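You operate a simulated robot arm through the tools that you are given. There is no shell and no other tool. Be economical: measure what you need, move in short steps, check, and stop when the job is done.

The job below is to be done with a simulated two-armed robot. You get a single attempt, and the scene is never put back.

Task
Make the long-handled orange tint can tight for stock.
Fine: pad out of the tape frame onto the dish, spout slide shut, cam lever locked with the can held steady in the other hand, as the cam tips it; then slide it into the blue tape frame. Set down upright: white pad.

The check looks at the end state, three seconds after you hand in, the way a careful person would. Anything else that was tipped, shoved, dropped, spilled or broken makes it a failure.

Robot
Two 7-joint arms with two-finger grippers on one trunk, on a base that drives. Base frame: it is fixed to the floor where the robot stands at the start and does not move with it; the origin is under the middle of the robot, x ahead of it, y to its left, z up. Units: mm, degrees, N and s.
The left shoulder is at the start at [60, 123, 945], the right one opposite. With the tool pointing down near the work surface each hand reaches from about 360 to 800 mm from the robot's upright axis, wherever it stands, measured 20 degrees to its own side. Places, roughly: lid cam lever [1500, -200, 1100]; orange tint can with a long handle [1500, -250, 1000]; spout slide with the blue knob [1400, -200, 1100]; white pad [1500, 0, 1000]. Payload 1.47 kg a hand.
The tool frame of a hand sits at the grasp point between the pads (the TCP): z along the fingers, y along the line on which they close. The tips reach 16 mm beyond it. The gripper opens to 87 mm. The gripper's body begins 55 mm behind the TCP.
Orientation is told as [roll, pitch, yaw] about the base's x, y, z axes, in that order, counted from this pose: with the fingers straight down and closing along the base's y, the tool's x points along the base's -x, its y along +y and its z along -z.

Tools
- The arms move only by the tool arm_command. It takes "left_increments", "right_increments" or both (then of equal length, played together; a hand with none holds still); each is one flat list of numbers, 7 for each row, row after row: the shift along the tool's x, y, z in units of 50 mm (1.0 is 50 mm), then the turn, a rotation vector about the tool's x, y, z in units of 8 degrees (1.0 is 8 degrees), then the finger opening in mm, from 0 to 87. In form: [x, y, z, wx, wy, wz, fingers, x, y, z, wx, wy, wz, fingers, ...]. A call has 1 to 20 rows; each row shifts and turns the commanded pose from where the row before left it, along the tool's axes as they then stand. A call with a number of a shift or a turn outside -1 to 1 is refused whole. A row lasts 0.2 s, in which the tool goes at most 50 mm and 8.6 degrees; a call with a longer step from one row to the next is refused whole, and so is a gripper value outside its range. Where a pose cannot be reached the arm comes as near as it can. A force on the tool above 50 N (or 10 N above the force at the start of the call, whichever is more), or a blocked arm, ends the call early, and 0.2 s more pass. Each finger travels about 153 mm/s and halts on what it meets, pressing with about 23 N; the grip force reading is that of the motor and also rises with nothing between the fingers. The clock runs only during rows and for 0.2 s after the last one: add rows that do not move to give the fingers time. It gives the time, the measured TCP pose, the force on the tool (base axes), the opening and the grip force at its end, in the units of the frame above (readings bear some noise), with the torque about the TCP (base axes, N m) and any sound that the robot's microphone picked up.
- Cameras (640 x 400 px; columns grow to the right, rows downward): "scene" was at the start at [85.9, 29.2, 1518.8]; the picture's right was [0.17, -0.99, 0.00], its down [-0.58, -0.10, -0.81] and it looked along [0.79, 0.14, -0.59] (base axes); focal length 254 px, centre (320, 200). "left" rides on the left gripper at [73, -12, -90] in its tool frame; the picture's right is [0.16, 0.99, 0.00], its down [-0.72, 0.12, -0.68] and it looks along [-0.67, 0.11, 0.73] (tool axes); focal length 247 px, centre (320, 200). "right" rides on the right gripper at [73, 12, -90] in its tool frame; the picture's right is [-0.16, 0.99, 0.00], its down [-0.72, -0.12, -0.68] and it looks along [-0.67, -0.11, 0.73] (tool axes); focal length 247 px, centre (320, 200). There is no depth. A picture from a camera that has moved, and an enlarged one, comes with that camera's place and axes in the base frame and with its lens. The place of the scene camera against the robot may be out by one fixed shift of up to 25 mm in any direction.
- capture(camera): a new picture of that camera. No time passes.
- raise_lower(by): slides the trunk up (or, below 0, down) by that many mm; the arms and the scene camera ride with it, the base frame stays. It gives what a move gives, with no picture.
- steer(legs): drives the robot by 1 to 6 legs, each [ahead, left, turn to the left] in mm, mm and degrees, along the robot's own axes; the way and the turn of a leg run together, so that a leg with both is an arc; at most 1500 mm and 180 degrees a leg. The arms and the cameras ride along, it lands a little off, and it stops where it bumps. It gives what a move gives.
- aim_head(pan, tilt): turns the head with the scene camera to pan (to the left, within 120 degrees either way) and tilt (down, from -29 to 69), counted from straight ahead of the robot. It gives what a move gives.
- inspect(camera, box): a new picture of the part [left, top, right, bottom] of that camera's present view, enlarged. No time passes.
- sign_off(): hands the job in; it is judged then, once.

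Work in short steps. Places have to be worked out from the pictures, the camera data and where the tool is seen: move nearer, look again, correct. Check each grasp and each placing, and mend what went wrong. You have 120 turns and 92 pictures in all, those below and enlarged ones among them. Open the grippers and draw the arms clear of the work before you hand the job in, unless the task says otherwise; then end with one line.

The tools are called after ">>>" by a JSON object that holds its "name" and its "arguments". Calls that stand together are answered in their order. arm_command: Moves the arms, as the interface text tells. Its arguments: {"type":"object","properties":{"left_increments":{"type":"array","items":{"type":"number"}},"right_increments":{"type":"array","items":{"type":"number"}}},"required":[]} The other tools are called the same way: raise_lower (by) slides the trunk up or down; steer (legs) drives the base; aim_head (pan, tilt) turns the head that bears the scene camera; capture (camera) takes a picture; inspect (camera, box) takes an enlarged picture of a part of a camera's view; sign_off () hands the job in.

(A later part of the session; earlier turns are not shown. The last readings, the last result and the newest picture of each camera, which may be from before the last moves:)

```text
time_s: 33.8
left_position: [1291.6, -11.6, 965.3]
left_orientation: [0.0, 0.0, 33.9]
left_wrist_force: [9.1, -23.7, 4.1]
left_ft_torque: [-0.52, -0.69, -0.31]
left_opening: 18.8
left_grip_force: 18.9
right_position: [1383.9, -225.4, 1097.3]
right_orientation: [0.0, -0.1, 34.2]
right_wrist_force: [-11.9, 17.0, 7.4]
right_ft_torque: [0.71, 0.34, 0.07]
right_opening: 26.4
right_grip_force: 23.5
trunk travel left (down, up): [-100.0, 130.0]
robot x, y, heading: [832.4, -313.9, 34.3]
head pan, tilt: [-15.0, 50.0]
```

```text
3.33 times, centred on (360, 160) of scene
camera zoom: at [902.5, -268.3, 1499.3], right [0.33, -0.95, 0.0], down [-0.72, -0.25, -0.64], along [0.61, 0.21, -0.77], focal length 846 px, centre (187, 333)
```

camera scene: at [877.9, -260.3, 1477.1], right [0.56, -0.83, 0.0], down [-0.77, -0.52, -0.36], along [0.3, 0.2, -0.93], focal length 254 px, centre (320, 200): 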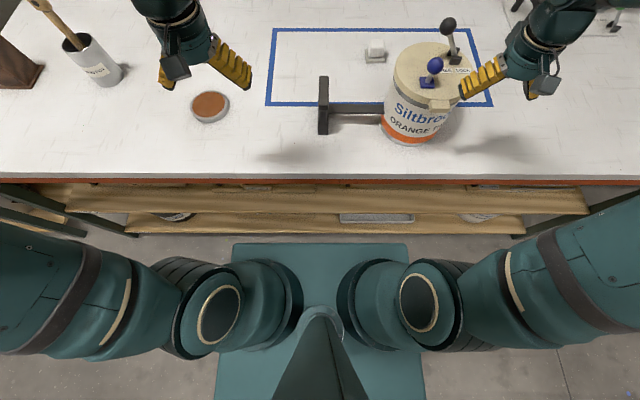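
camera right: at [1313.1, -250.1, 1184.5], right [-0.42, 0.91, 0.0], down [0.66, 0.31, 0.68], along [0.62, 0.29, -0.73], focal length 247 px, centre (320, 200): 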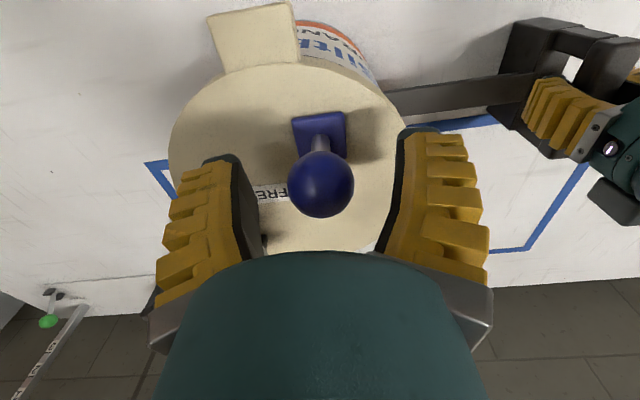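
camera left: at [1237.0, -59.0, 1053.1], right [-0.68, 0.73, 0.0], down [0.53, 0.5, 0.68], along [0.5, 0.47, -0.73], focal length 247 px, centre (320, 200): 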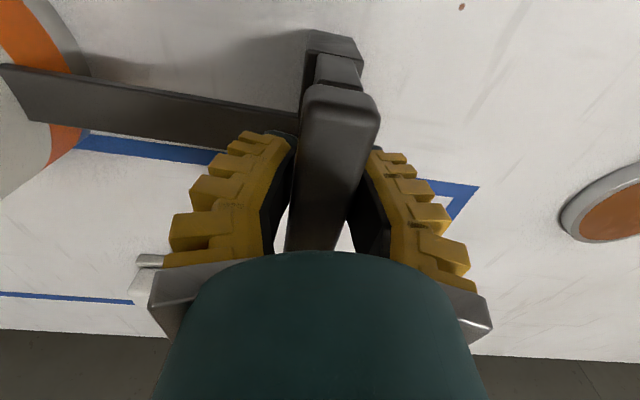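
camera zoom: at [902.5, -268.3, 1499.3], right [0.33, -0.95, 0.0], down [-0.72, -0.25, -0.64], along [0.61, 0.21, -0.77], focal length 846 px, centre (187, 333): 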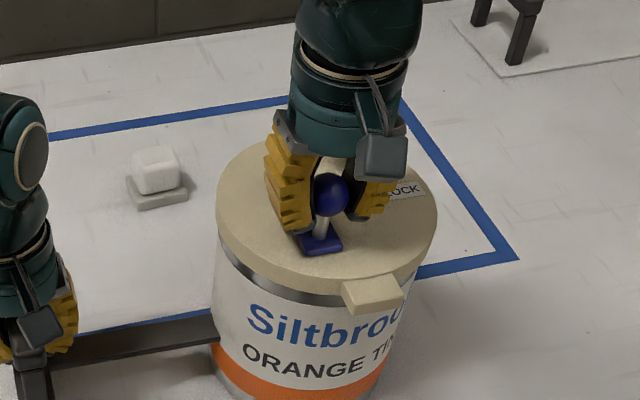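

The can dragged right with about 21 N of resistance, and little slide motion relative to the lid. I'll back off and try pulling the knob toward the spout instead.

>>> {"name": "arm_command", "arguments": {"right_increments": [0, 0.08, 0, 0, 0, 0, 20, 0, 0.08, 0, 0, 0, 0, 20, 0, 0, 0, 0, 0, 0, 20]}}

>>> {"name": "arm_command", "arguments": {"right_increments": [0.08, 0, 0, 0, 0, 0, 20, 0.08, 0, 0, 0, 0, 0, 20]}}

>>> {"name": "inspect", "arguments": {"camera": "scene", "box": [280, 100, 440, 220]}}

```text
time_s: 34.6
left_position: [1289.3, -4.9, 962.0]
left_orientation: [0.3, 0.2, 34.3]
left_wrist_force: [-8.5, 16.3, -9.4]
left_ft_torque: [-0.59, -0.03, -0.36]
left_opening: 7.3
left_grip_force: 23.1
right_position: [1383.6, -220.5, 1094.6]
right_orientation: [-0.1, 0.1, 33.9]
right_wrist_force: [9.3, -16.2, 0.9]
right_ft_torque: [0.09, -0.07, -0.07]
right_opening: 24.2
right_grip_force: 23.2
trunk travel left (down, up): [-100.0, 130.0]
robot x, y, heading: [831.1, -315.4, 34.1]
head pan, tilt: [-15.0, 50.0]
```

```text
time_s: 35.2
left_position: [1292.3, -8.4, 965.0]
left_orientation: [-0.1, 0.0, 34.0]
left_wrist_force: [-4.7, 4.6, -3.5]
left_ft_torque: [-0.27, 0.05, -0.37]
left_opening: 7.4
left_grip_force: 23.0
right_position: [1373.2, -223.4, 1096.4]
right_orientation: [0.1, 0.1, 34.3]
right_wrist_force: [3.6, -4.7, -3.6]
right_ft_torque: [0.14, 0.09, 0.0]
right_opening: 31.1
right_grip_force: 6.9
trunk travel left (down, up): [-100.0, 130.0]
robot x, y, heading: [832.8, -312.6, 34.0]
head pan, tilt: [-15.0, 50.0]
```

```text
3.33 times, centred on (360, 160) of scene
camera zoom: at [903.7, -267.3, 1499.1], right [0.33, -0.94, 0.0], down [-0.72, -0.25, -0.64], along [0.61, 0.21, -0.77], focal length 846 px, centre (187, 333)
```

zoom: 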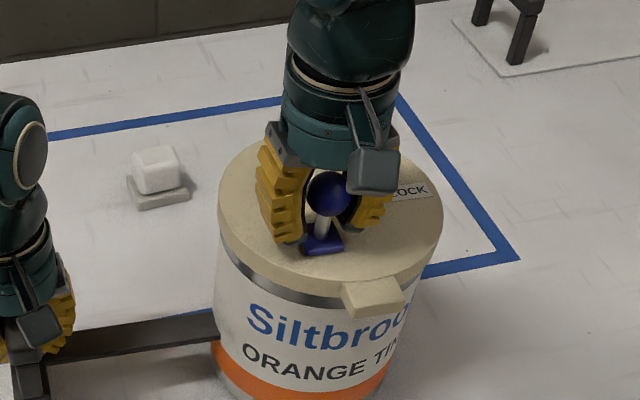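

The left grip dropped to 7 mm, so the bar has slipped out of the pads. I'll open the right hand, lift it away, and check everything.

>>> {"name": "arm_command", "arguments": {"right_increments": [0, 0, 0, 0, 0, 0, 60, 0, 0, 0, 0, 0, 0, 60, 0, 0, -0.8, 0, 0, 0, 60, 0, 0, -0.8, 0, 0, 0, 60]}}

>>> {"name": "capture", "arguments": {"camera": "left"}}

>>> {"name": "capture", "arguments": {"camera": "right"}}

>>> {"name": "inspect", "arguments": {"camera": "scene", "box": [220, 100, 440, 240]}}

```text
time_s: 36.2
left_position: [1291.2, -8.2, 963.3]
left_orientation: [-0.1, 0.0, 34.1]
left_wrist_force: [-0.1, -1.2, -2.4]
left_ft_torque: [-0.1, 0.1, -0.33]
left_opening: 7.0
left_grip_force: 22.9
right_position: [1375.3, -224.0, 1172.4]
right_orientation: [0.0, 0.2, 34.1]
right_wrist_force: [-0.2, -0.7, 0.0]
right_ft_torque: [-0.01, 0.0, 0.04]
right_opening: 64.5
right_grip_force: 3.6
trunk travel left (down, up): [-100.0, 130.0]
robot x, y, heading: [833.3, -313.7, 34.0]
head pan, tilt: [-15.0, 50.0]
```

```text
54 pictures are left
camera left: at [1237.2, -59.2, 1052.9], right [-0.68, 0.73, 0.0], down [0.53, 0.5, 0.68], along [0.5, 0.47, -0.73], focal length 247 px, centre (320, 200)
```

left: 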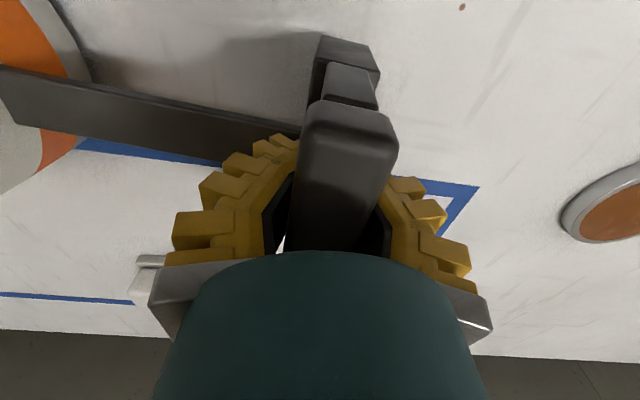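

```text
53 pictures are left
camera right: at [1307.3, -255.6, 1261.8], right [-0.42, 0.91, 0.0], down [0.66, 0.31, 0.68], along [0.62, 0.29, -0.73], focal length 247 px, centre (320, 200)
```

right: 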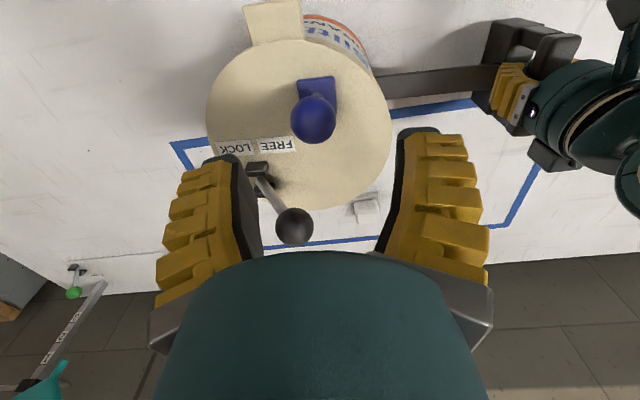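

```text
2.86 times, centred on (330, 170) of scene
camera zoom: at [903.2, -267.3, 1499.2], right [0.33, -0.94, 0.0], down [-0.72, -0.25, -0.64], along [0.61, 0.21, -0.77], focal length 725 px, centre (291, 286)
```

zoom: 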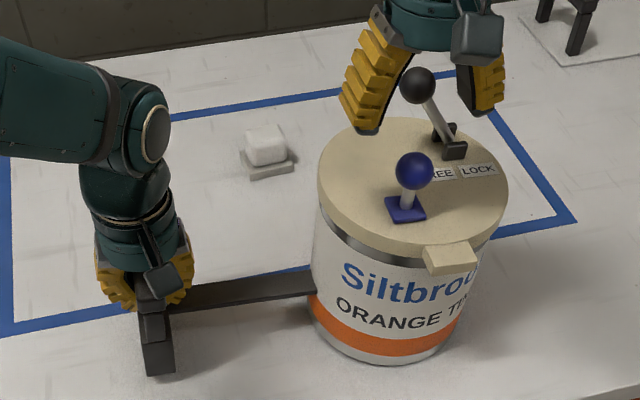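

The squeeze had lifted the handle a little, and the slide hardly moved, with friction of about 20 N sideways. I'll set the handle back down gently, then regrip higher with pads centred on the bar.

>>> {"name": "arm_command", "arguments": {"left_increments": [0, 0, 0.15, 0, 0, 0, 0, 0, 0, 0.15, 0, 0, 0, 0, 0, 0, 0, 0, 0, 0, 0]}}

>>> {"name": "capture", "arguments": {"camera": "left"}}

```text
time_s: 37.0
left_position: [1290.8, -6.3, 948.5]
left_orientation: [0.0, 0.0, 34.1]
left_wrist_force: [-1.3, 1.7, -1.7]
left_ft_torque: [-0.16, 0.1, -0.24]
left_opening: 6.6
left_grip_force: 22.8
right_position: [1373.9, -223.6, 1172.0]
right_orientation: [0.1, -0.1, 34.1]
right_wrist_force: [-0.3, -0.5, 0.3]
right_ft_torque: [0.0, 0.01, 0.0]
right_opening: 64.6
right_grip_force: 3.1
trunk travel left (down, up): [-100.0, 130.0]
robot x, y, heading: [833.3, -314.3, 34.2]
head pan, tilt: [-15.0, 50.0]
```

```text
51 pictures are left
camera left: at [1236.6, -58.2, 1037.7], right [-0.68, 0.73, 0.0], down [0.53, 0.5, 0.68], along [0.5, 0.47, -0.73], focal length 247 px, centre (320, 200)
```

left: 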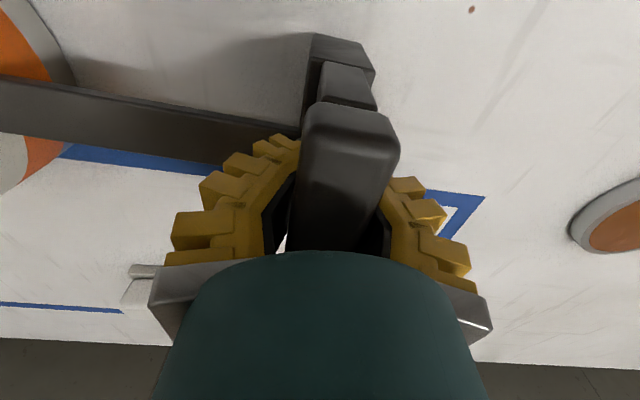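

The foot is back on the table. Now I'll open, rise 28 mm and close on the bar.

>>> {"name": "arm_command", "arguments": {"left_increments": [0, 0, 0, 0, 0, 0, 20, 0, 0, 0, 0, 0, 0, 60, 0, 0, 0, 0, 0, 0, 60, 0, 0, -0.56, 0, 0, 0, 60, 0, 0, 0, 0, 0, 0, 45, 0, 0, 0, 0, 0, 0, 30, 0, 0, 0, 0, 0, 0, 15, 0, 0, 0, 0, 0, 0, 0, 0, 0, 0, 0, 0, 0, 0]}}

>>> {"name": "capture", "arguments": {"camera": "left"}}

```text
time_s: 39.0
left_position: [1290.7, -8.5, 977.0]
left_orientation: [0.1, 0.0, 34.1]
left_wrist_force: [-2.2, 2.4, 9.4]
left_ft_torque: [0.02, 0.06, -0.33]
left_opening: 22.0
left_grip_force: 22.3
right_position: [1373.7, -224.7, 1172.9]
right_orientation: [0.0, 0.1, 34.1]
right_wrist_force: [0.1, -0.1, 0.0]
right_ft_torque: [0.0, 0.0, 0.0]
right_opening: 64.7
right_grip_force: 3.0
trunk travel left (down, up): [-100.0, 130.0]
robot x, y, heading: [833.8, -311.5, 34.1]
head pan, tilt: [-15.0, 50.0]
```

```text
50 pictures are left
camera left: at [1236.1, -59.2, 1065.4], right [-0.68, 0.73, 0.0], down [0.53, 0.5, 0.68], along [0.5, 0.47, -0.73], focal length 247 px, centre (320, 200)
```

left: 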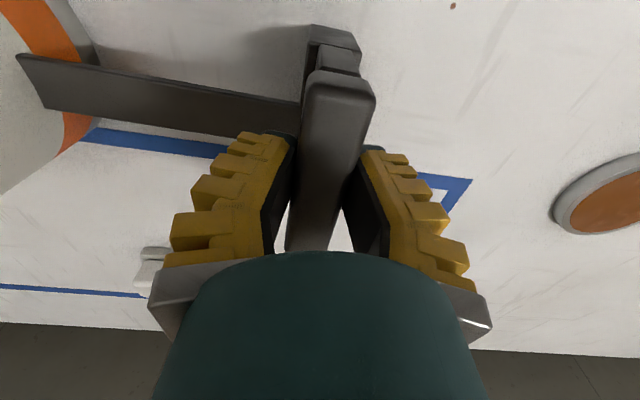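

Pushing at lid height tips the can and lifts the handle, so friction alone is weak. I'll move 30 mm along the bar, clear of the strut, and go lower so the palm bears on top of the bar with the fingers beside it.

>>> {"name": "arm_command", "arguments": {"left_increments": [0, 0, 0, 0, 0, 0, 60, 0, 0, 0, 0, 0, 0, 65, 0, 0, 0, 0, 0, 0, 65, -0.6, 0.03, 0, 0, 0, 0, 65, 0, 0, 0.4, 0, 0, 0, 65, 0, 0, 0.34, 0, 0, 0, 65]}}

>>> {"name": "capture", "arguments": {"camera": "left"}}

>>> {"name": "inspect", "arguments": {"camera": "scene", "box": [220, 120, 340, 220]}}

```text
time_s: 40.4
left_position: [1315.3, 11.4, 938.3]
left_orientation: [0.0, 0.0, 34.1]
left_wrist_force: [0.8, -0.7, 0.8]
left_ft_torque: [0.01, -0.02, 0.0]
left_opening: 69.1
left_grip_force: 3.0
right_position: [1374.6, -224.3, 1171.5]
right_orientation: [0.0, 0.2, 34.0]
right_wrist_force: [-0.6, -0.1, -0.2]
right_ft_torque: [-0.01, 0.01, 0.02]
right_opening: 64.6
right_grip_force: 3.2
trunk travel left (down, up): [-100.0, 130.0]
robot x, y, heading: [833.6, -314.5, 34.3]
head pan, tilt: [-15.0, 50.0]
```

```text
49 pictures are left
camera left: at [1262.2, -39.8, 1028.1], right [-0.68, 0.73, 0.0], down [0.53, 0.5, 0.68], along [0.5, 0.47, -0.73], focal length 247 px, centre (320, 200)
```

left: 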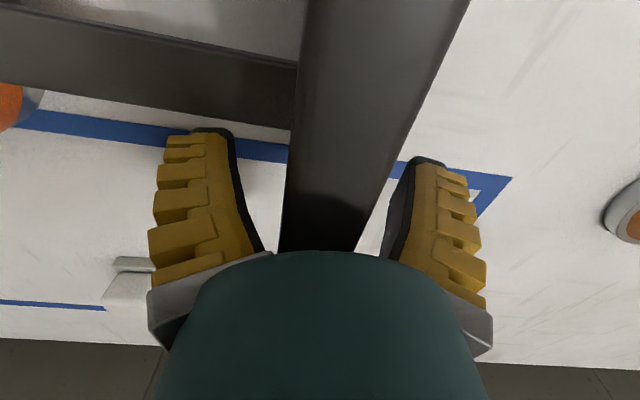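

```text
4.00 times, centred on (280, 170) of scene
camera zoom: at [903.7, -266.9, 1499.1], right [0.33, -0.94, 0.0], down [-0.72, -0.25, -0.64], along [0.61, 0.21, -0.77], focal length 1015 px, centre (480, 320)
```

zoom: 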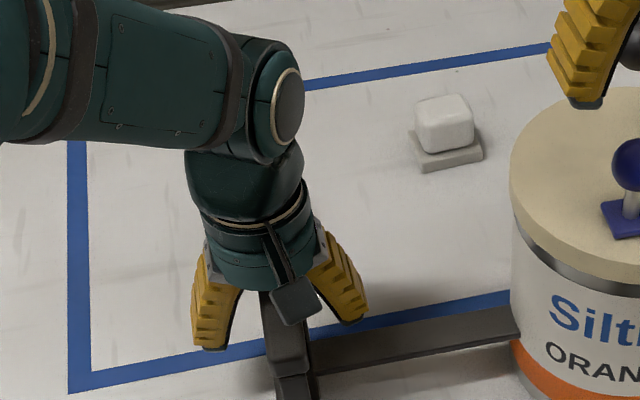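

The bar is well centred between the fingers. I'll descend slowly until the palm touches.

>>> {"name": "arm_command", "arguments": {"left_increments": [0, 0.04, 0.08, 0, 0, 0, 65, 0, 0, 0.08, 0, 0, 0, 65]}}

>>> {"name": "arm_command", "arguments": {"left_increments": [0, 0, 0.08, 0, 0, 0, 65]}}

>>> {"name": "arm_command", "arguments": {"left_increments": [0, 0, 0.08, 0, 0, 0, 65]}}

```text
time_s: 41.0
left_position: [1313.8, 10.9, 931.2]
left_orientation: [-0.1, -0.1, 34.0]
left_wrist_force: [-0.6, 0.3, 1.0]
left_ft_torque: [-0.03, -0.03, 0.02]
left_opening: 69.0
left_grip_force: 2.6
right_position: [1374.6, -224.8, 1173.1]
right_orientation: [0.0, 0.0, 34.1]
right_wrist_force: [-0.4, 0.2, 0.6]
right_ft_torque: [-0.02, 0.03, 0.02]
right_opening: 64.6
right_grip_force: 3.3
trunk travel left (down, up): [-100.0, 130.0]
robot x, y, heading: [835.0, -315.3, 34.1]
head pan, tilt: [-15.0, 50.0]
```

```text
time_s: 41.4
left_position: [1316.0, 10.5, 927.5]
left_orientation: [-0.2, -0.1, 34.1]
left_wrist_force: [1.5, -2.6, 8.5]
left_ft_torque: [0.02, -0.07, 0.02]
left_opening: 69.5
left_grip_force: 3.3
right_position: [1373.3, -225.1, 1173.3]
right_orientation: [0.0, 0.0, 34.1]
right_wrist_force: [-0.3, 0.1, 0.3]
right_ft_torque: [-0.01, 0.0, 0.0]
right_opening: 64.7
right_grip_force: 3.3
trunk travel left (down, up): [-100.0, 130.0]
robot x, y, heading: [831.0, -312.0, 34.0]
head pan, tilt: [-15.0, 50.0]
```

```text
time_s: 41.8
left_position: [1315.4, 9.6, 927.5]
left_orientation: [-0.2, -0.4, 34.1]
left_wrist_force: [8.1, -2.3, 22.2]
left_ft_torque: [-0.16, -0.19, 0.16]
left_opening: 70.5
left_grip_force: 3.2
right_position: [1374.1, -225.3, 1171.7]
right_orientation: [-0.1, -0.1, 34.0]
right_wrist_force: [0.1, -0.2, 0.0]
right_ft_torque: [0.02, -0.02, -0.01]
right_opening: 64.6
right_grip_force: 3.4
trunk travel left (down, up): [-100.0, 130.0]
robot x, y, heading: [832.0, -311.5, 34.3]
head pan, tilt: [-15.0, 50.0]
```

The palm contacts the bar with a 22 N press. I'll close the fingers now.

>>> {"name": "arm_command", "arguments": {"left_increments": [0, 0, 0, 0, 0, 0, 50, 0, 0, 0, 0, 0, 0, 35, 0, 0, 0, 0, 0, 0, 20, 0, 0, 0, 0, 0, 0, 10, 0, 0, 0, 0, 0, 0, 0, 0, 0, 0, 0, 0, 0, 0]}}

>>> {"name": "capture", "arguments": {"camera": "left"}}

>>> {"name": "inspect", "arguments": {"camera": "scene", "box": [220, 100, 440, 240]}}

```text
time_s: 43.2
left_position: [1316.5, 11.5, 926.2]
left_orientation: [0.0, -0.4, 34.1]
left_wrist_force: [9.7, 0.6, 37.1]
left_ft_torque: [1.29, 0.86, -0.57]
left_opening: 25.0
left_grip_force: 22.6
right_position: [1373.9, -224.6, 1172.0]
right_orientation: [0.0, -0.1, 34.1]
right_wrist_force: [-0.2, -0.6, 0.2]
right_ft_torque: [-0.02, -0.01, 0.03]
right_opening: 64.6
right_grip_force: 3.6
trunk travel left (down, up): [-100.0, 130.0]
robot x, y, heading: [832.0, -309.3, 33.9]
head pan, tilt: [-15.0, 50.0]
```

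```text
47 pictures are left
camera left: at [1261.0, -40.3, 1015.4], right [-0.68, 0.73, 0.0], down [0.53, 0.5, 0.68], along [0.5, 0.47, -0.73], focal length 247 px, centre (320, 200)
```

left: 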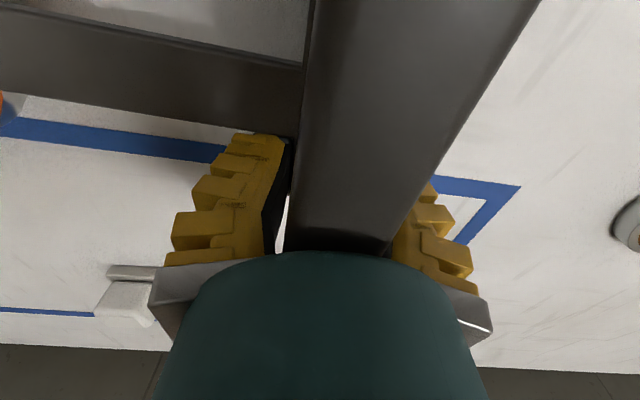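

```text
2.86 times, centred on (330, 170) of scene
camera zoom: at [901.8, -269.0, 1499.4], right [0.33, -0.94, 0.0], down [-0.72, -0.25, -0.64], along [0.61, 0.21, -0.77], focal length 725 px, centre (291, 286)
```

zoom: 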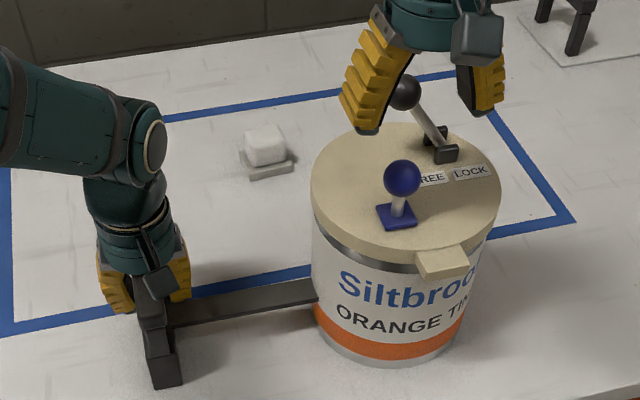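

The grip holds at 25 mm, but the down-press of 37 N is more than needed. I'll ease up a touch.

>>> {"name": "arm_command", "arguments": {"left_increments": [0, 0, -0.06, 0, 0, 0, 0, 0, 0, 0, 0, 0, 0, 0]}}

>>> {"name": "inspect", "arguments": {"camera": "scene", "box": [220, 100, 440, 240]}}

>>> {"name": "capture", "arguments": {"camera": "right"}}

```text
time_s: 43.8
left_position: [1313.4, 11.0, 927.1]
left_orientation: [0.0, 0.1, 34.2]
left_wrist_force: [8.1, -1.0, 17.0]
left_ft_torque: [0.83, -0.68, 0.1]
left_opening: 24.8
left_grip_force: 23.0
right_position: [1373.3, -225.7, 1171.9]
right_orientation: [0.0, 0.0, 34.2]
right_wrist_force: [0.3, -0.7, -0.1]
right_ft_torque: [0.01, 0.01, 0.0]
right_opening: 64.7
right_grip_force: 3.3
trunk travel left (down, up): [-100.0, 130.0]
robot x, y, heading: [834.9, -312.2, 34.3]
head pan, tilt: [-15.0, 50.0]
```

```text
2.86 times, centred on (330, 170) of scene
camera zoom: at [902.8, -268.2, 1499.1], right [0.33, -0.94, 0.0], down [-0.72, -0.25, -0.64], along [0.61, 0.21, -0.77], focal length 725 px, centre (291, 286)
```

zoom: 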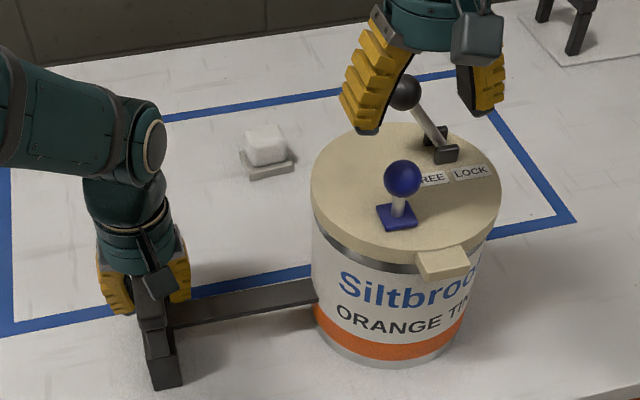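

```text
44 pictures are left
camera right: at [1307.2, -256.3, 1261.5], right [-0.42, 0.91, 0.0], down [0.66, 0.31, 0.68], along [0.62, 0.29, -0.73], focal length 247 px, centre (320, 200)
```

right: 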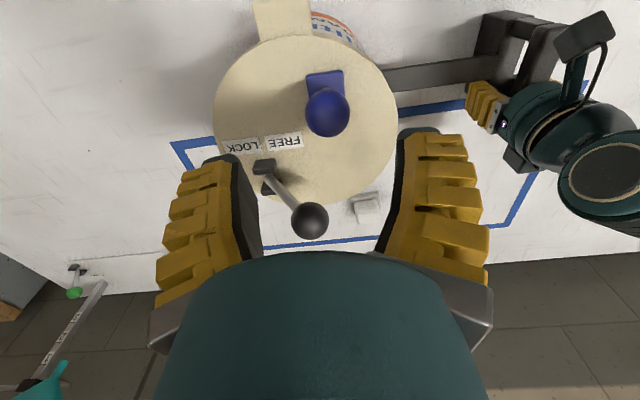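

The hold is firm with a 17 N press and the can stands normally. I'll lower the right hand fully open with its left finger just left of the blue knob, so its hard stop does the pushing.

>>> {"name": "arm_command", "arguments": {"right_increments": [0.02, -0.3, 0, 0, 0, 0, 87, 0, 0, 0, 0, 0, 0, 87, 0, 0, 0.6, 0, 0, 0, 87, 0, 0, 0.6, 0, 0, 0, 87, 0, 0, 0.46, 0, 0, 0, 87]}}

>>> {"name": "inspect", "arguments": {"camera": "scene", "box": [280, 100, 440, 220]}}

```text
time_s: 45.0
left_position: [1313.5, 11.3, 926.2]
left_orientation: [0.1, 0.2, 34.1]
left_wrist_force: [2.2, -2.6, 10.0]
left_ft_torque: [0.23, 0.13, 0.02]
left_opening: 24.2
left_grip_force: 22.8
right_position: [1382.7, -236.7, 1089.4]
right_orientation: [0.0, -0.1, 34.0]
right_wrist_force: [0.1, 0.3, 0.7]
right_ft_torque: [0.04, 0.01, 0.03]
right_opening: 86.7
right_grip_force: 0.1
trunk travel left (down, up): [-100.0, 130.0]
robot x, y, heading: [836.7, -314.4, 33.8]
head pan, tilt: [-15.0, 50.0]
```

```text
3.33 times, centred on (360, 160) of scene
camera zoom: at [902.6, -267.9, 1499.2], right [0.33, -0.94, 0.0], down [-0.72, -0.25, -0.64], along [0.61, 0.21, -0.77], focal length 846 px, centre (187, 333)
```

zoom: 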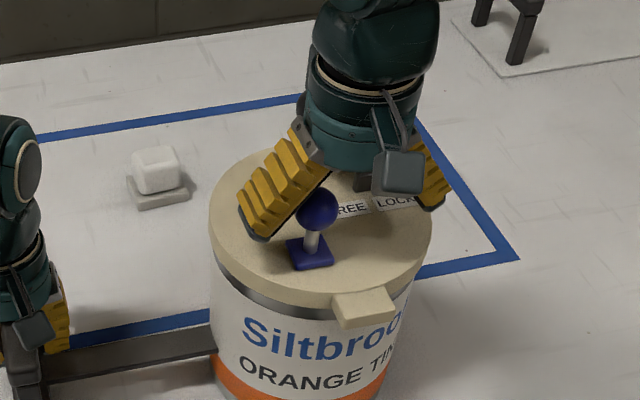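

The left finger is beside the knob. I'll push right 16 mm and read the force.

>>> {"name": "arm_command", "arguments": {"right_increments": [0, -0.1, 0, 0, 0, 0, 87, 0, -0.1, 0, 0, 0, 0, 87, 0, -0.1, 0, 0, 0, 0, 87, 0, -0.06, 0, 0, 0, 0, 87]}}

>>> {"name": "inspect", "arguments": {"camera": "scene", "box": [280, 100, 440, 220]}}

```text
time_s: 46.0
left_position: [1314.0, 10.6, 926.9]
left_orientation: [0.0, 0.1, 34.0]
left_wrist_force: [-0.8, -4.8, 3.9]
left_ft_torque: [0.4, 0.5, -0.17]
left_opening: 24.2
left_grip_force: 23.2
right_position: [1391.3, -250.2, 1091.8]
right_orientation: [0.1, 0.0, 34.2]
right_wrist_force: [-2.1, 5.0, 2.1]
right_ft_torque: [0.0, 0.05, 0.04]
right_opening: 87.7
right_grip_force: 0.1
trunk travel left (down, up): [-100.0, 130.0]
robot x, y, heading: [834.2, -309.3, 34.2]
head pan, tilt: [-15.0, 50.0]
```

```text
3.33 times, centred on (360, 160) of scene
camera zoom: at [902.4, -267.4, 1499.2], right [0.33, -0.94, 0.0], down [-0.72, -0.25, -0.64], along [0.61, 0.21, -0.77], focal length 846 px, centre (187, 333)
```

zoom: 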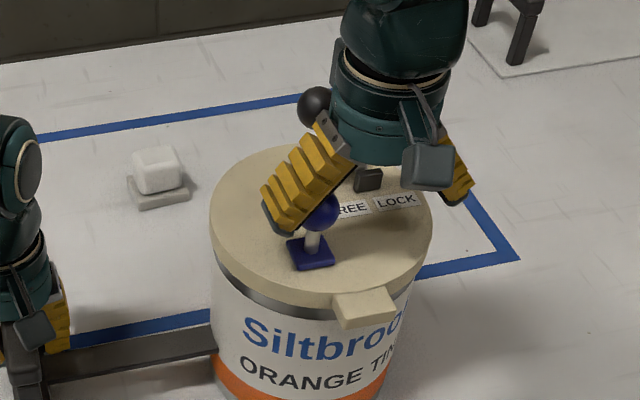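

Light contact at about 5 N, and nothing has moved yet. I'll push 8 mm more.

>>> {"name": "arm_command", "arguments": {"right_increments": [0, -0.08, 0, 0, 0, 0, 87, 0, -0.08, 0, 0, 0, 0, 87]}}

>>> {"name": "inspect", "arguments": {"camera": "scene", "box": [280, 100, 440, 220]}}

```text
time_s: 46.6
left_position: [1315.0, 8.1, 929.5]
left_orientation: [-0.2, 0.0, 33.9]
left_wrist_force: [8.2, -23.1, 4.8]
left_ft_torque: [1.62, 0.95, 0.09]
left_opening: 23.6
left_grip_force: 22.9
right_position: [1394.9, -254.5, 1093.8]
right_orientation: [0.1, -0.1, 34.2]
right_wrist_force: [-14.2, 23.2, 6.8]
right_ft_torque: [0.05, 0.13, 0.09]
right_opening: 88.2
right_grip_force: 0.7
trunk travel left (down, up): [-100.0, 130.0]
robot x, y, heading: [831.0, -312.2, 33.9]
head pan, tilt: [-15.0, 50.0]
```

```text
3.33 times, centred on (360, 160) of scene
camera zoom: at [901.3, -267.1, 1499.4], right [0.33, -0.94, 0.0], down [-0.72, -0.25, -0.64], along [0.61, 0.21, -0.77], focal length 846 px, centre (187, 333)
```

zoom: 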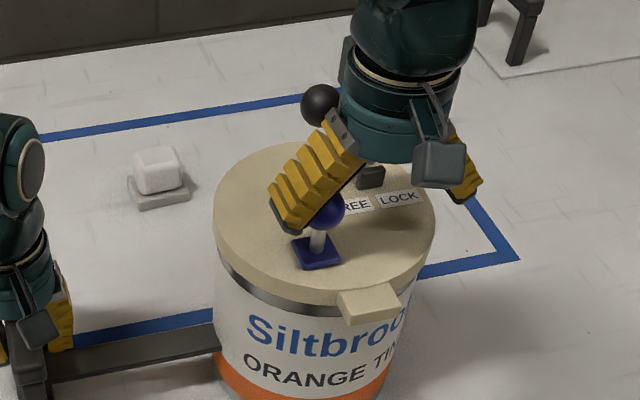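

With 27 N the whole can shifts instead of the slide, so sideways isn't its axis. I'll back off, re-centre on the knob lower, grip its equator and try pulling toward the spout.

>>> {"name": "arm_command", "arguments": {"right_increments": [0, 0.3, 0, 0, 0, 0, 87, 0, 0.26, 0.1, 0, 0, 0, 87, 0, 0, 0, 0, 0, 0, 60, 0, 0, 0, 0, 0, 0, 45, 0, 0, 0, 0, 0, 0, 30, 0, 0, 0, 0, 0, 0, 15, 0, 0, 0, 0, 0, 0, 15]}}

>>> {"name": "capture", "arguments": {"camera": "right"}}

```text
time_s: 48.2
left_position: [1314.6, 9.9, 928.0]
left_orientation: [0.0, -0.1, 34.2]
left_wrist_force: [13.4, -20.9, 9.3]
left_ft_torque: [1.37, 0.57, 1.67]
left_opening: 24.4
left_grip_force: 23.1
right_position: [1380.7, -235.3, 1085.8]
right_orientation: [0.0, 0.0, 34.1]
right_wrist_force: [-14.5, 18.3, -3.6]
right_ft_torque: [-0.19, 0.01, 0.14]
right_opening: 36.3
right_grip_force: 13.9
trunk travel left (down, up): [-100.0, 130.0]
robot x, y, heading: [831.9, -310.3, 33.9]
head pan, tilt: [-15.0, 50.0]
```

```text
40 pictures are left
camera right: at [1312.7, -266.6, 1175.4], right [-0.42, 0.91, 0.0], down [0.66, 0.31, 0.68], along [0.62, 0.29, -0.73], focal length 247 px, centre (320, 200)
```

right: 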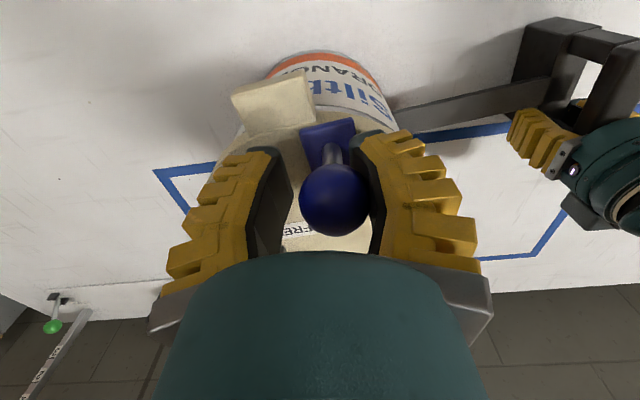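

The knob sits about 6 mm left of centre, and only the left finger touches it. I'll shift left and finish closing.

>>> {"name": "arm_command", "arguments": {"right_increments": [0, 0.06, 0, 0, 0, 0, 40, 0, 0.08, 0, 0, 0, 0, 40, 0, 0, 0, 0, 0, 0, 30, 0, 0, 0, 0, 0, 0, 20, 0, 0, 0, 0, 0, 0, 15, 0, 0, 0, 0, 0, 0, 15]}}

>>> {"name": "capture", "arguments": {"camera": "right"}}

```text
time_s: 49.6
left_position: [1313.8, 12.5, 927.9]
left_orientation: [0.0, 0.0, 34.1]
left_wrist_force: [1.7, 3.6, 17.5]
left_ft_torque: [0.69, -0.4, 1.09]
left_opening: 24.3
left_grip_force: 23.2
right_position: [1376.6, -230.1, 1085.8]
right_orientation: [0.0, 0.0, 34.2]
right_wrist_force: [-3.1, 3.7, -3.6]
right_ft_torque: [-0.03, -0.09, 0.01]
right_opening: 24.4
right_grip_force: 7.8
trunk travel left (down, up): [-100.0, 130.0]
robot x, y, heading: [833.7, -314.8, 33.9]
head pan, tilt: [-15.0, 50.0]
```

```text
39 pictures are left
camera right: at [1308.8, -261.0, 1176.3], right [-0.42, 0.91, 0.0], down [0.66, 0.31, 0.68], along [0.62, 0.29, -0.73], focal length 247 px, centre (320, 200)
```

right: 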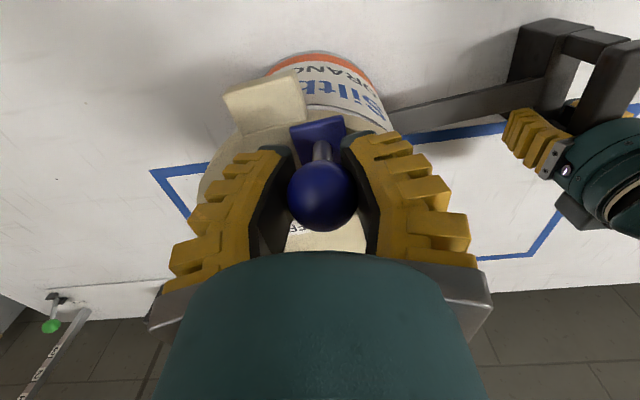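

The knob is centred now. I'll finish the squeeze and pull toward the robot 8 mm.

>>> {"name": "arm_command", "arguments": {"right_increments": [0, 0, -0.06, 0, 0, 0, 10, 0, 0, 0, 0, 0, 0, 10, 0.08, 0, 0, 0, 0, 0, 10, 0.08, 0, 0, 0, 0, 0, 10]}}

>>> {"name": "capture", "arguments": {"camera": "right"}}

```text
time_s: 50.6
left_position: [1315.1, 10.4, 927.7]
left_orientation: [0.0, 0.0, 34.1]
left_wrist_force: [2.5, -7.9, 24.0]
left_ft_torque: [-0.85, 0.39, 0.48]
left_opening: 25.2
left_grip_force: 23.1
right_position: [1370.9, -234.1, 1088.7]
right_orientation: [-0.1, 0.1, 34.1]
right_wrist_force: [-2.8, 8.9, -11.5]
right_ft_torque: [-0.23, -0.01, -0.2]
right_opening: 21.0
right_grip_force: 22.9
trunk travel left (down, up): [-100.0, 130.0]
robot x, y, heading: [832.1, -312.3, 34.1]
head pan, tilt: [-15.0, 50.0]
```

```text
38 pictures are left
camera right: at [1302.8, -265.8, 1179.0], right [-0.42, 0.91, 0.0], down [0.66, 0.31, 0.68], along [0.62, 0.29, -0.73], focal length 247 px, centre (320, 200)
```

right: 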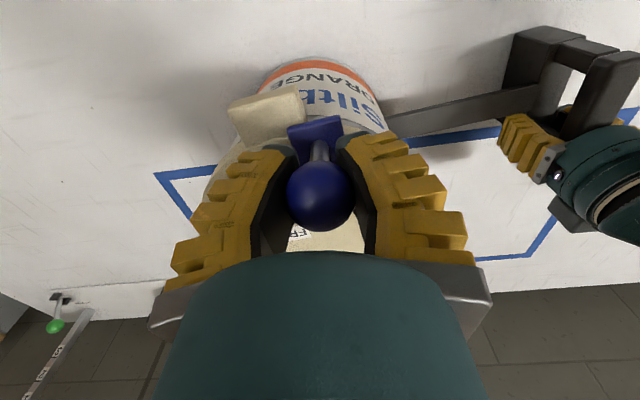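

The plate moved toward the spout with hardly any force, so that's the axis. I'll keep pulling.

>>> {"name": "arm_command", "arguments": {"right_increments": [0.1, 0, 0, 0, 0, 0, 10, 0.1, 0, 0, 0, 0, 0, 10]}}

>>> {"name": "arm_command", "arguments": {"right_increments": [0.1, 0, 0, 0, 0, 0, 10, 0.1, 0, 0, 0, 0, 0, 10]}}

>>> {"name": "capture", "arguments": {"camera": "right"}}

```text
time_s: 51.2
left_position: [1314.0, 7.8, 927.3]
left_orientation: [-0.1, 0.1, 33.8]
left_wrist_force: [3.4, -24.4, 23.4]
left_ft_torque: [1.31, 0.4, 0.24]
left_opening: 25.4
left_grip_force: 23.0
right_position: [1362.8, -238.7, 1089.8]
right_orientation: [0.1, -0.1, 34.2]
right_wrist_force: [-3.4, 27.3, -13.4]
right_ft_torque: [-0.25, 0.11, -0.23]
right_opening: 21.3
right_grip_force: 23.8
trunk travel left (down, up): [-100.0, 130.0]
robot x, y, heading: [833.6, -312.0, 34.0]
head pan, tilt: [-15.0, 50.0]
```

```text
time_s: 51.8
left_position: [1316.4, 4.9, 926.1]
left_orientation: [-0.3, 0.0, 33.6]
left_wrist_force: [6.4, -40.9, 20.5]
left_ft_torque: [1.79, 0.76, 0.31]
left_opening: 24.6
left_grip_force: 22.4
right_position: [1354.5, -244.5, 1090.8]
right_orientation: [0.2, -0.1, 34.3]
right_wrist_force: [-5.9, 41.3, -18.2]
right_ft_torque: [-0.34, -0.37, -0.2]
right_opening: 21.4
right_grip_force: 23.3
trunk travel left (down, up): [-100.0, 130.0]
robot x, y, heading: [831.1, -314.5, 34.1]
head pan, tilt: [-15.0, 50.0]
```

```text
37 pictures are left
camera right: at [1286.9, -276.2, 1179.5], right [-0.42, 0.91, 0.0], down [0.66, 0.31, 0.68], along [0.62, 0.29, -0.73], focal length 247 px, centre (320, 200)
```

right: 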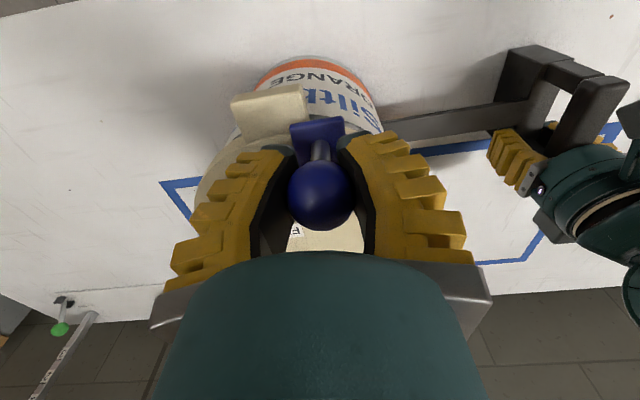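

Force is climbing with a strong sideways part, so the can is being yawed about the handle. Let me look closely before going on.

>>> {"name": "inspect", "arguments": {"camera": "scene", "box": [280, 100, 440, 220]}}

>>> {"name": "inspect", "arguments": {"camera": "right", "box": [200, 60, 400, 185]}}

```text
3.33 times, centred on (360, 160) of scene
camera zoom: at [903.5, -267.3, 1499.1], right [0.33, -0.94, 0.0], down [-0.72, -0.25, -0.64], along [0.61, 0.21, -0.77], focal length 846 px, centre (187, 333)
```

zoom: 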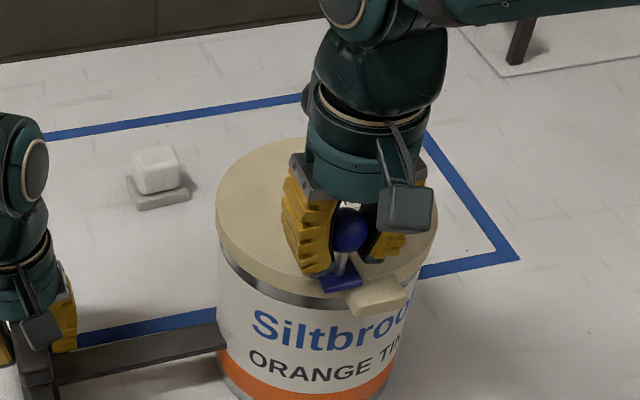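

```text
3.20 times, centred on (300, 122) of right
camera zoom: at [1286.9, -276.2, 1179.5], right [-0.42, 0.91, 0.0], down [0.66, 0.31, 0.68], along [0.62, 0.29, -0.73], focal length 790 px, centre (384, 448)
```

zoom: 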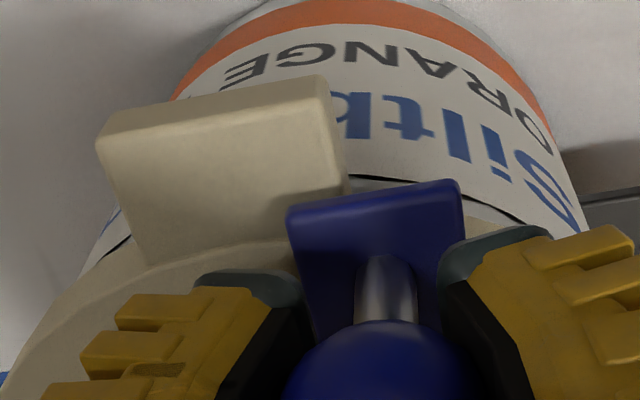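

The plate has slid right out to the rim beside the spout. I'll relieve the sideways load by shifting 5 mm left, then test whether any travel is left.

>>> {"name": "arm_command", "arguments": {"right_increments": [0, 0.06, 0, 0, 0, 0, 10, 0, 0.06, 0, 0, 0, 0, 10]}}

>>> {"name": "arm_command", "arguments": {"right_increments": [0.06, 0.02, 0, 0, 0, 0, 10, 0.06, 0.02, 0, 0, 0, 0, 10]}}

>>> {"name": "inspect", "arguments": {"camera": "right", "box": [200, 60, 400, 185]}}

```text
time_s: 52.4
left_position: [1316.0, 8.4, 927.2]
left_orientation: [-0.2, 0.0, 33.8]
left_wrist_force: [4.1, -27.1, 16.5]
left_ft_torque: [0.1, -0.16, -0.05]
left_opening: 24.3
left_grip_force: 22.9
right_position: [1350.8, -241.1, 1090.1]
right_orientation: [0.0, 0.1, 33.9]
right_wrist_force: [-3.2, 26.7, -10.6]
right_ft_torque: [-0.13, -0.23, -0.18]
right_opening: 21.6
right_grip_force: 23.0
trunk travel left (down, up): [-100.0, 130.0]
robot x, y, heading: [835.0, -311.7, 34.1]
head pan, tilt: [-15.0, 50.0]
```

```text
time_s: 53.0
left_position: [1316.0, 8.5, 926.4]
left_orientation: [-0.2, 0.1, 33.9]
left_wrist_force: [-0.1, -28.2, 18.8]
left_ft_torque: [-0.05, -0.23, -0.51]
left_opening: 24.4
left_grip_force: 22.5
right_position: [1344.0, -242.2, 1088.7]
right_orientation: [0.0, 0.0, 34.1]
right_wrist_force: [0.4, 28.2, -16.8]
right_ft_torque: [-0.25, -0.19, -0.27]
right_opening: 21.4
right_grip_force: 23.7
trunk travel left (down, up): [-100.0, 130.0]
robot x, y, heading: [835.3, -311.7, 34.3]
head pan, tilt: [-15.0, 50.0]
```

```text
3.20 times, centred on (300, 122) of right
camera zoom: at [1277.9, -273.8, 1179.1], right [-0.42, 0.91, 0.0], down [0.67, 0.31, 0.68], along [0.62, 0.29, -0.73], focal length 790 px, centre (384, 448)
```

zoom: 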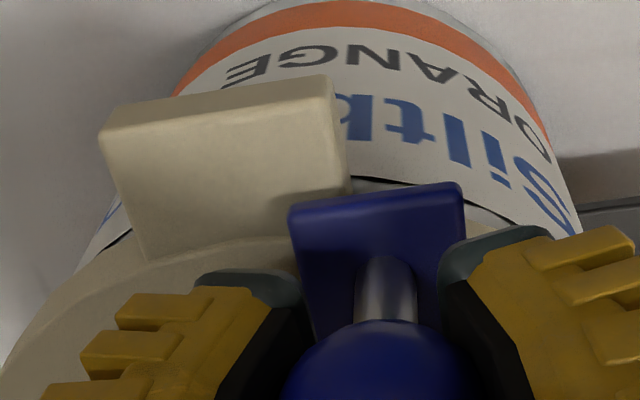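

The plate and spout no longer move relative to each other, so the slide is on its end stop. I'll release the knob and lift clear.

>>> {"name": "arm_command", "arguments": {"right_increments": [-0.06, 0, 0, 0, 0, 0, 30, 0, 0, 0, 0, 0, 0, 60, 0, 0, 0, 0, 0, 0, 60, 0, 0, -0.8, 0, 0, 0, 60, 0, 0, -0.9, 0, 0, 0, 60]}}

>>> {"name": "capture", "arguments": {"camera": "right"}}

>>> {"name": "inspect", "arguments": {"camera": "scene", "box": [220, 100, 440, 240]}}

```text
time_s: 54.2
left_position: [1313.6, 11.8, 928.3]
left_orientation: [-0.1, 0.0, 34.2]
left_wrist_force: [-3.8, 3.8, 6.8]
left_ft_torque: [0.22, -0.17, -0.02]
left_opening: 24.0
left_grip_force: 23.2
right_position: [1346.3, -241.8, 1174.3]
right_orientation: [-0.1, -0.1, 34.0]
right_wrist_force: [0.1, -0.8, 0.9]
right_ft_torque: [-0.01, 0.01, -0.01]
right_opening: 64.6
right_grip_force: 3.5
trunk travel left (down, up): [-100.0, 130.0]
robot x, y, heading: [832.0, -311.8, 33.9]
head pan, tilt: [-15.0, 50.0]
```

```text
33 pictures are left
camera right: at [1279.0, -273.3, 1263.3], right [-0.42, 0.91, 0.0], down [0.66, 0.31, 0.68], along [0.62, 0.29, -0.73], focal length 247 px, centre (320, 200)
```

right: 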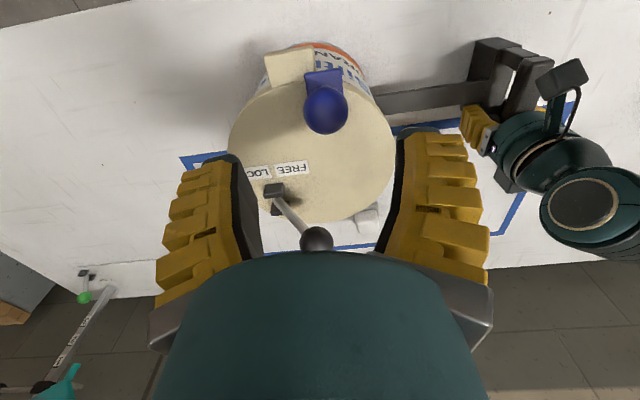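

```text
2.86 times, centred on (330, 170) of scene
camera zoom: at [902.4, -267.1, 1499.2], right [0.33, -0.94, 0.0], down [-0.72, -0.25, -0.64], along [0.61, 0.21, -0.77], focal length 725 px, centre (291, 286)
```

zoom: 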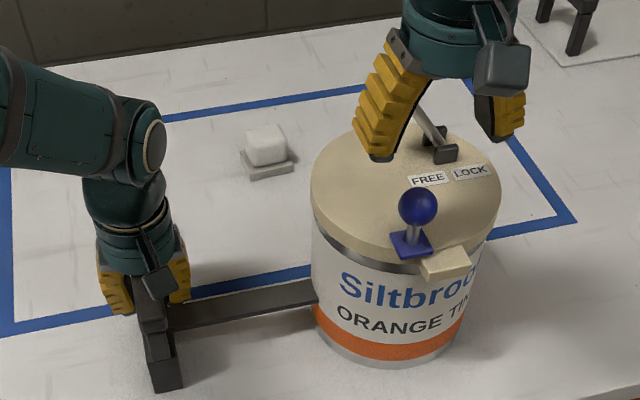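

The can is settled and the slide shut. The lever knob is roughly at (1439, -204, 1133), so I'll raise the right hand, move over it fully open, and check.

>>> {"name": "arm_command", "arguments": {"right_increments": [0, 0, -0.7, 0, 0, 0, 87, 0, -0.7, 0, 0, 0, 0, 87, -0.9, 0, 0, 0, 0, 0, 87, -0.9, 0, 0, 0, 0, 0, 87, -0.16, 0, 0, 0, 0, 0, 87]}}

>>> {"name": "capture", "arguments": {"camera": "right"}}

```text
time_s: 55.4
left_position: [1314.8, 10.5, 927.6]
left_orientation: [0.0, 0.0, 34.1]
left_wrist_force: [1.7, -2.7, 4.9]
left_ft_torque: [-0.03, 0.05, -0.08]
left_opening: 22.9
left_grip_force: 23.7
right_position: [1447.5, -214.7, 1208.6]
right_orientation: [0.0, 0.0, 34.1]
right_wrist_force: [0.3, -0.8, 1.1]
right_ft_torque: [0.01, 0.0, 0.0]
right_opening: 87.2
right_grip_force: 0.0
trunk travel left (down, up): [-100.0, 130.0]
robot x, y, heading: [832.8, -313.7, 33.9]
head pan, tilt: [-15.0, 50.0]
```

```text
31 pictures are left
camera right: at [1380.1, -246.2, 1298.4], right [-0.42, 0.91, 0.0], down [0.66, 0.31, 0.68], along [0.62, 0.29, -0.73], focal length 247 px, centre (320, 200)
```

right: 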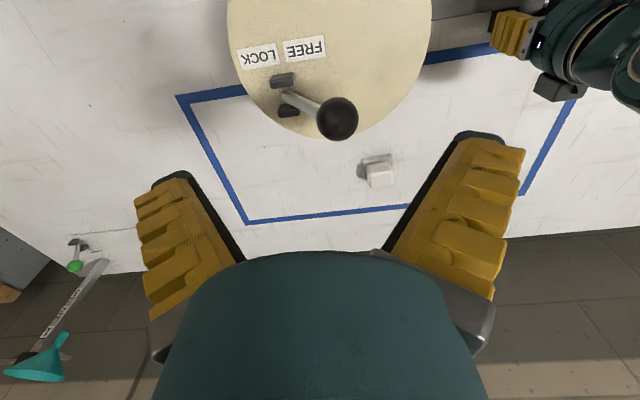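

The knob is 10 mm ahead of and 12 mm left of the TCP at z of about 1119, with the pivot about 46 mm to its right. I'll restore the left hand's down-press and lower the right hand around the knob.

>>> {"name": "arm_command", "arguments": {"right_increments": [-0.18, -0.05, 0.5, 0, 0, 0, 87, 0, 0, 0.6, 0, 0, 0, 87, 0, 0, 0.6, 0, 0, 0, 87], "left_increments": [0, 0, 0.03, 0, 0, 0, 0, 0, 0, 0.03, 0, 0, 0, 0, 0, 0, 0, 0, 0, 0, 0]}}

>>> {"name": "inspect", "arguments": {"camera": "scene", "box": [280, 80, 440, 200]}}

```text
time_s: 56.2
left_position: [1314.5, 11.2, 927.1]
left_orientation: [-0.1, -0.3, 34.0]
left_wrist_force: [1.6, -0.5, 29.3]
left_ft_torque: [-0.43, 1.18, -0.18]
left_opening: 24.3
left_grip_force: 23.0
right_position: [1456.0, -213.8, 1126.5]
right_orientation: [0.0, -0.2, 34.1]
right_wrist_force: [0.0, -0.2, 0.0]
right_ft_torque: [-0.03, -0.07, 0.02]
right_opening: 87.0
right_grip_force: 0.1
trunk travel left (down, up): [-100.0, 130.0]
robot x, y, heading: [836.0, -315.0, 34.1]
head pan, tilt: [-15.0, 50.0]
```

```text
3.33 times, centred on (360, 140) of scene
camera zoom: at [901.4, -268.5, 1499.5], right [0.33, -0.94, 0.0], down [-0.72, -0.25, -0.64], along [0.61, 0.21, -0.77], focal length 846 px, centre (187, 400)
```

zoom: 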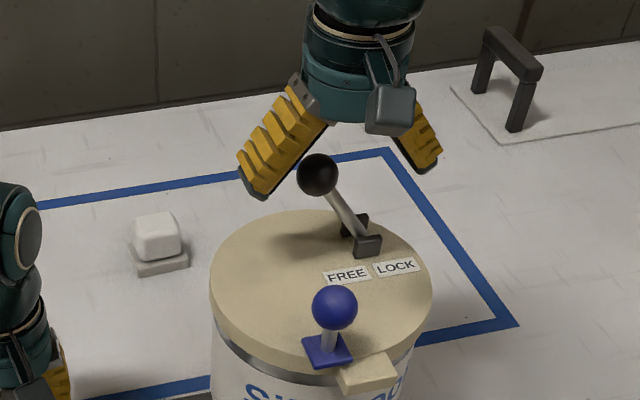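

The projection puts the knob between the fingers as intended. I'll push right 40 mm while watching the force.

>>> {"name": "arm_command", "arguments": {"right_increments": [0, -0.2, 0, 0, 0, 0, 87, 0, -0.2, 0, 0, 0, 0, 87, 0, -0.2, 0, 0, 0, 0, 87, 0, -0.2, 0, 0, 0, 0, 87]}}

>>> {"name": "inspect", "arguments": {"camera": "scene", "box": [280, 80, 440, 200]}}

```text
time_s: 57.2
left_position: [1312.9, 10.4, 926.7]
left_orientation: [-0.3, -0.4, 34.0]
left_wrist_force: [19.6, -9.7, 28.3]
left_ft_torque: [1.4, 1.75, 0.24]
left_opening: 24.2
left_grip_force: 22.6
right_position: [1474.3, -238.6, 1129.9]
right_orientation: [0.3, -0.5, 34.4]
right_wrist_force: [-15.8, 23.7, 24.7]
right_ft_torque: [0.94, 0.76, 0.27]
right_opening: 86.7
right_grip_force: 0.3
trunk travel left (down, up): [-100.0, 130.0]
robot x, y, heading: [828.4, -310.1, 34.0]
head pan, tilt: [-15.0, 50.0]
```

```text
3.33 times, centred on (360, 140) of scene
camera zoom: at [899.2, -266.7, 1499.7], right [0.33, -0.94, 0.0], down [-0.72, -0.25, -0.64], along [0.61, 0.21, -0.76], focal length 846 px, centre (187, 400)
```

zoom: 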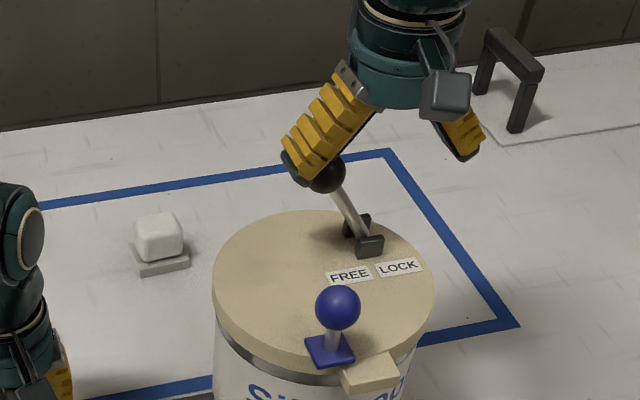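

The splayed finger presses down on the knob, which fights the arc. I'll go back over the knob and grip it instead, then carry it along the arc.

>>> {"name": "arm_command", "arguments": {"right_increments": [0, 0.5, 0, 0, 0, 0, 87, 0, 0.5, 0, 0, 0, 0, 87, 0, 0.12, 0.12, 0, 0, 0, 70, 0, 0, 0, 0, 0, 0, 55, 0, 0, 0, 0, 0, 0, 45, 0, 0, 0, 0, 0, 0, 45]}}

>>> {"name": "capture", "arguments": {"camera": "right"}}

```text
time_s: 58.6
left_position: [1314.4, 11.7, 925.9]
left_orientation: [0.1, -0.3, 34.1]
left_wrist_force: [2.8, -3.0, 37.7]
left_ft_torque: [-0.28, 0.14, -0.08]
left_opening: 24.5
left_grip_force: 22.9
right_position: [1444.0, -201.3, 1121.6]
right_orientation: [0.1, -0.1, 34.1]
right_wrist_force: [0.1, 0.8, -0.8]
right_ft_torque: [-0.01, 0.0, 0.0]
right_opening: 50.5
right_grip_force: 4.6
trunk travel left (down, up): [-100.0, 130.0]
robot x, y, heading: [836.2, -313.9, 34.1]
head pan, tilt: [-15.0, 50.0]
```

```text
28 pictures are left
camera right: at [1377.1, -232.0, 1209.8], right [-0.42, 0.91, 0.0], down [0.66, 0.31, 0.68], along [0.62, 0.29, -0.73], focal length 247 px, centre (320, 200)
```

right: 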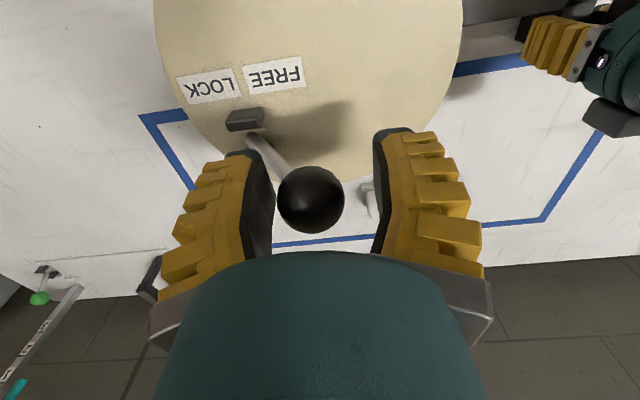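

The knob is 6 mm right and about 8 mm ahead of the TCP. I'll correct and close on it.

>>> {"name": "arm_command", "arguments": {"right_increments": [-0.14, -0.1, 0, 0, 0, 0, 50, 0, 0, 0, 0, 0, 0, 35, 0, 0, 0, 0, 0, 0, 25, 0, 0, 0, 0, 0, 0, 15, 0, 0, 0, 0, 0, 0, 15], "left_increments": [0, 0, -0.04, 0, 0, 0, 0, 0, 0, 0, 0, 0, 0, 0, 0, 0, 0, 0, 0, 0, 0, 0, 0, 0, 0, 0, 0, 0, 0, 0, 0, 0, 0, 0, 0]}}

```text
time_s: 59.8
left_position: [1314.1, 10.1, 926.8]
left_orientation: [0.0, -0.1, 34.0]
left_wrist_force: [8.1, 0.2, 24.9]
left_ft_torque: [-0.22, -0.34, -0.05]
left_opening: 24.3
left_grip_force: 22.6
right_position: [1455.0, -200.3, 1120.3]
right_orientation: [0.0, -0.1, 34.1]
right_wrist_force: [0.5, -2.4, 5.5]
right_ft_torque: [-0.4, -0.14, -0.11]
right_opening: 26.2
right_grip_force: 22.8
trunk travel left (down, up): [-100.0, 130.0]
robot x, y, heading: [832.2, -310.1, 34.4]
head pan, tilt: [-15.0, 50.0]
```

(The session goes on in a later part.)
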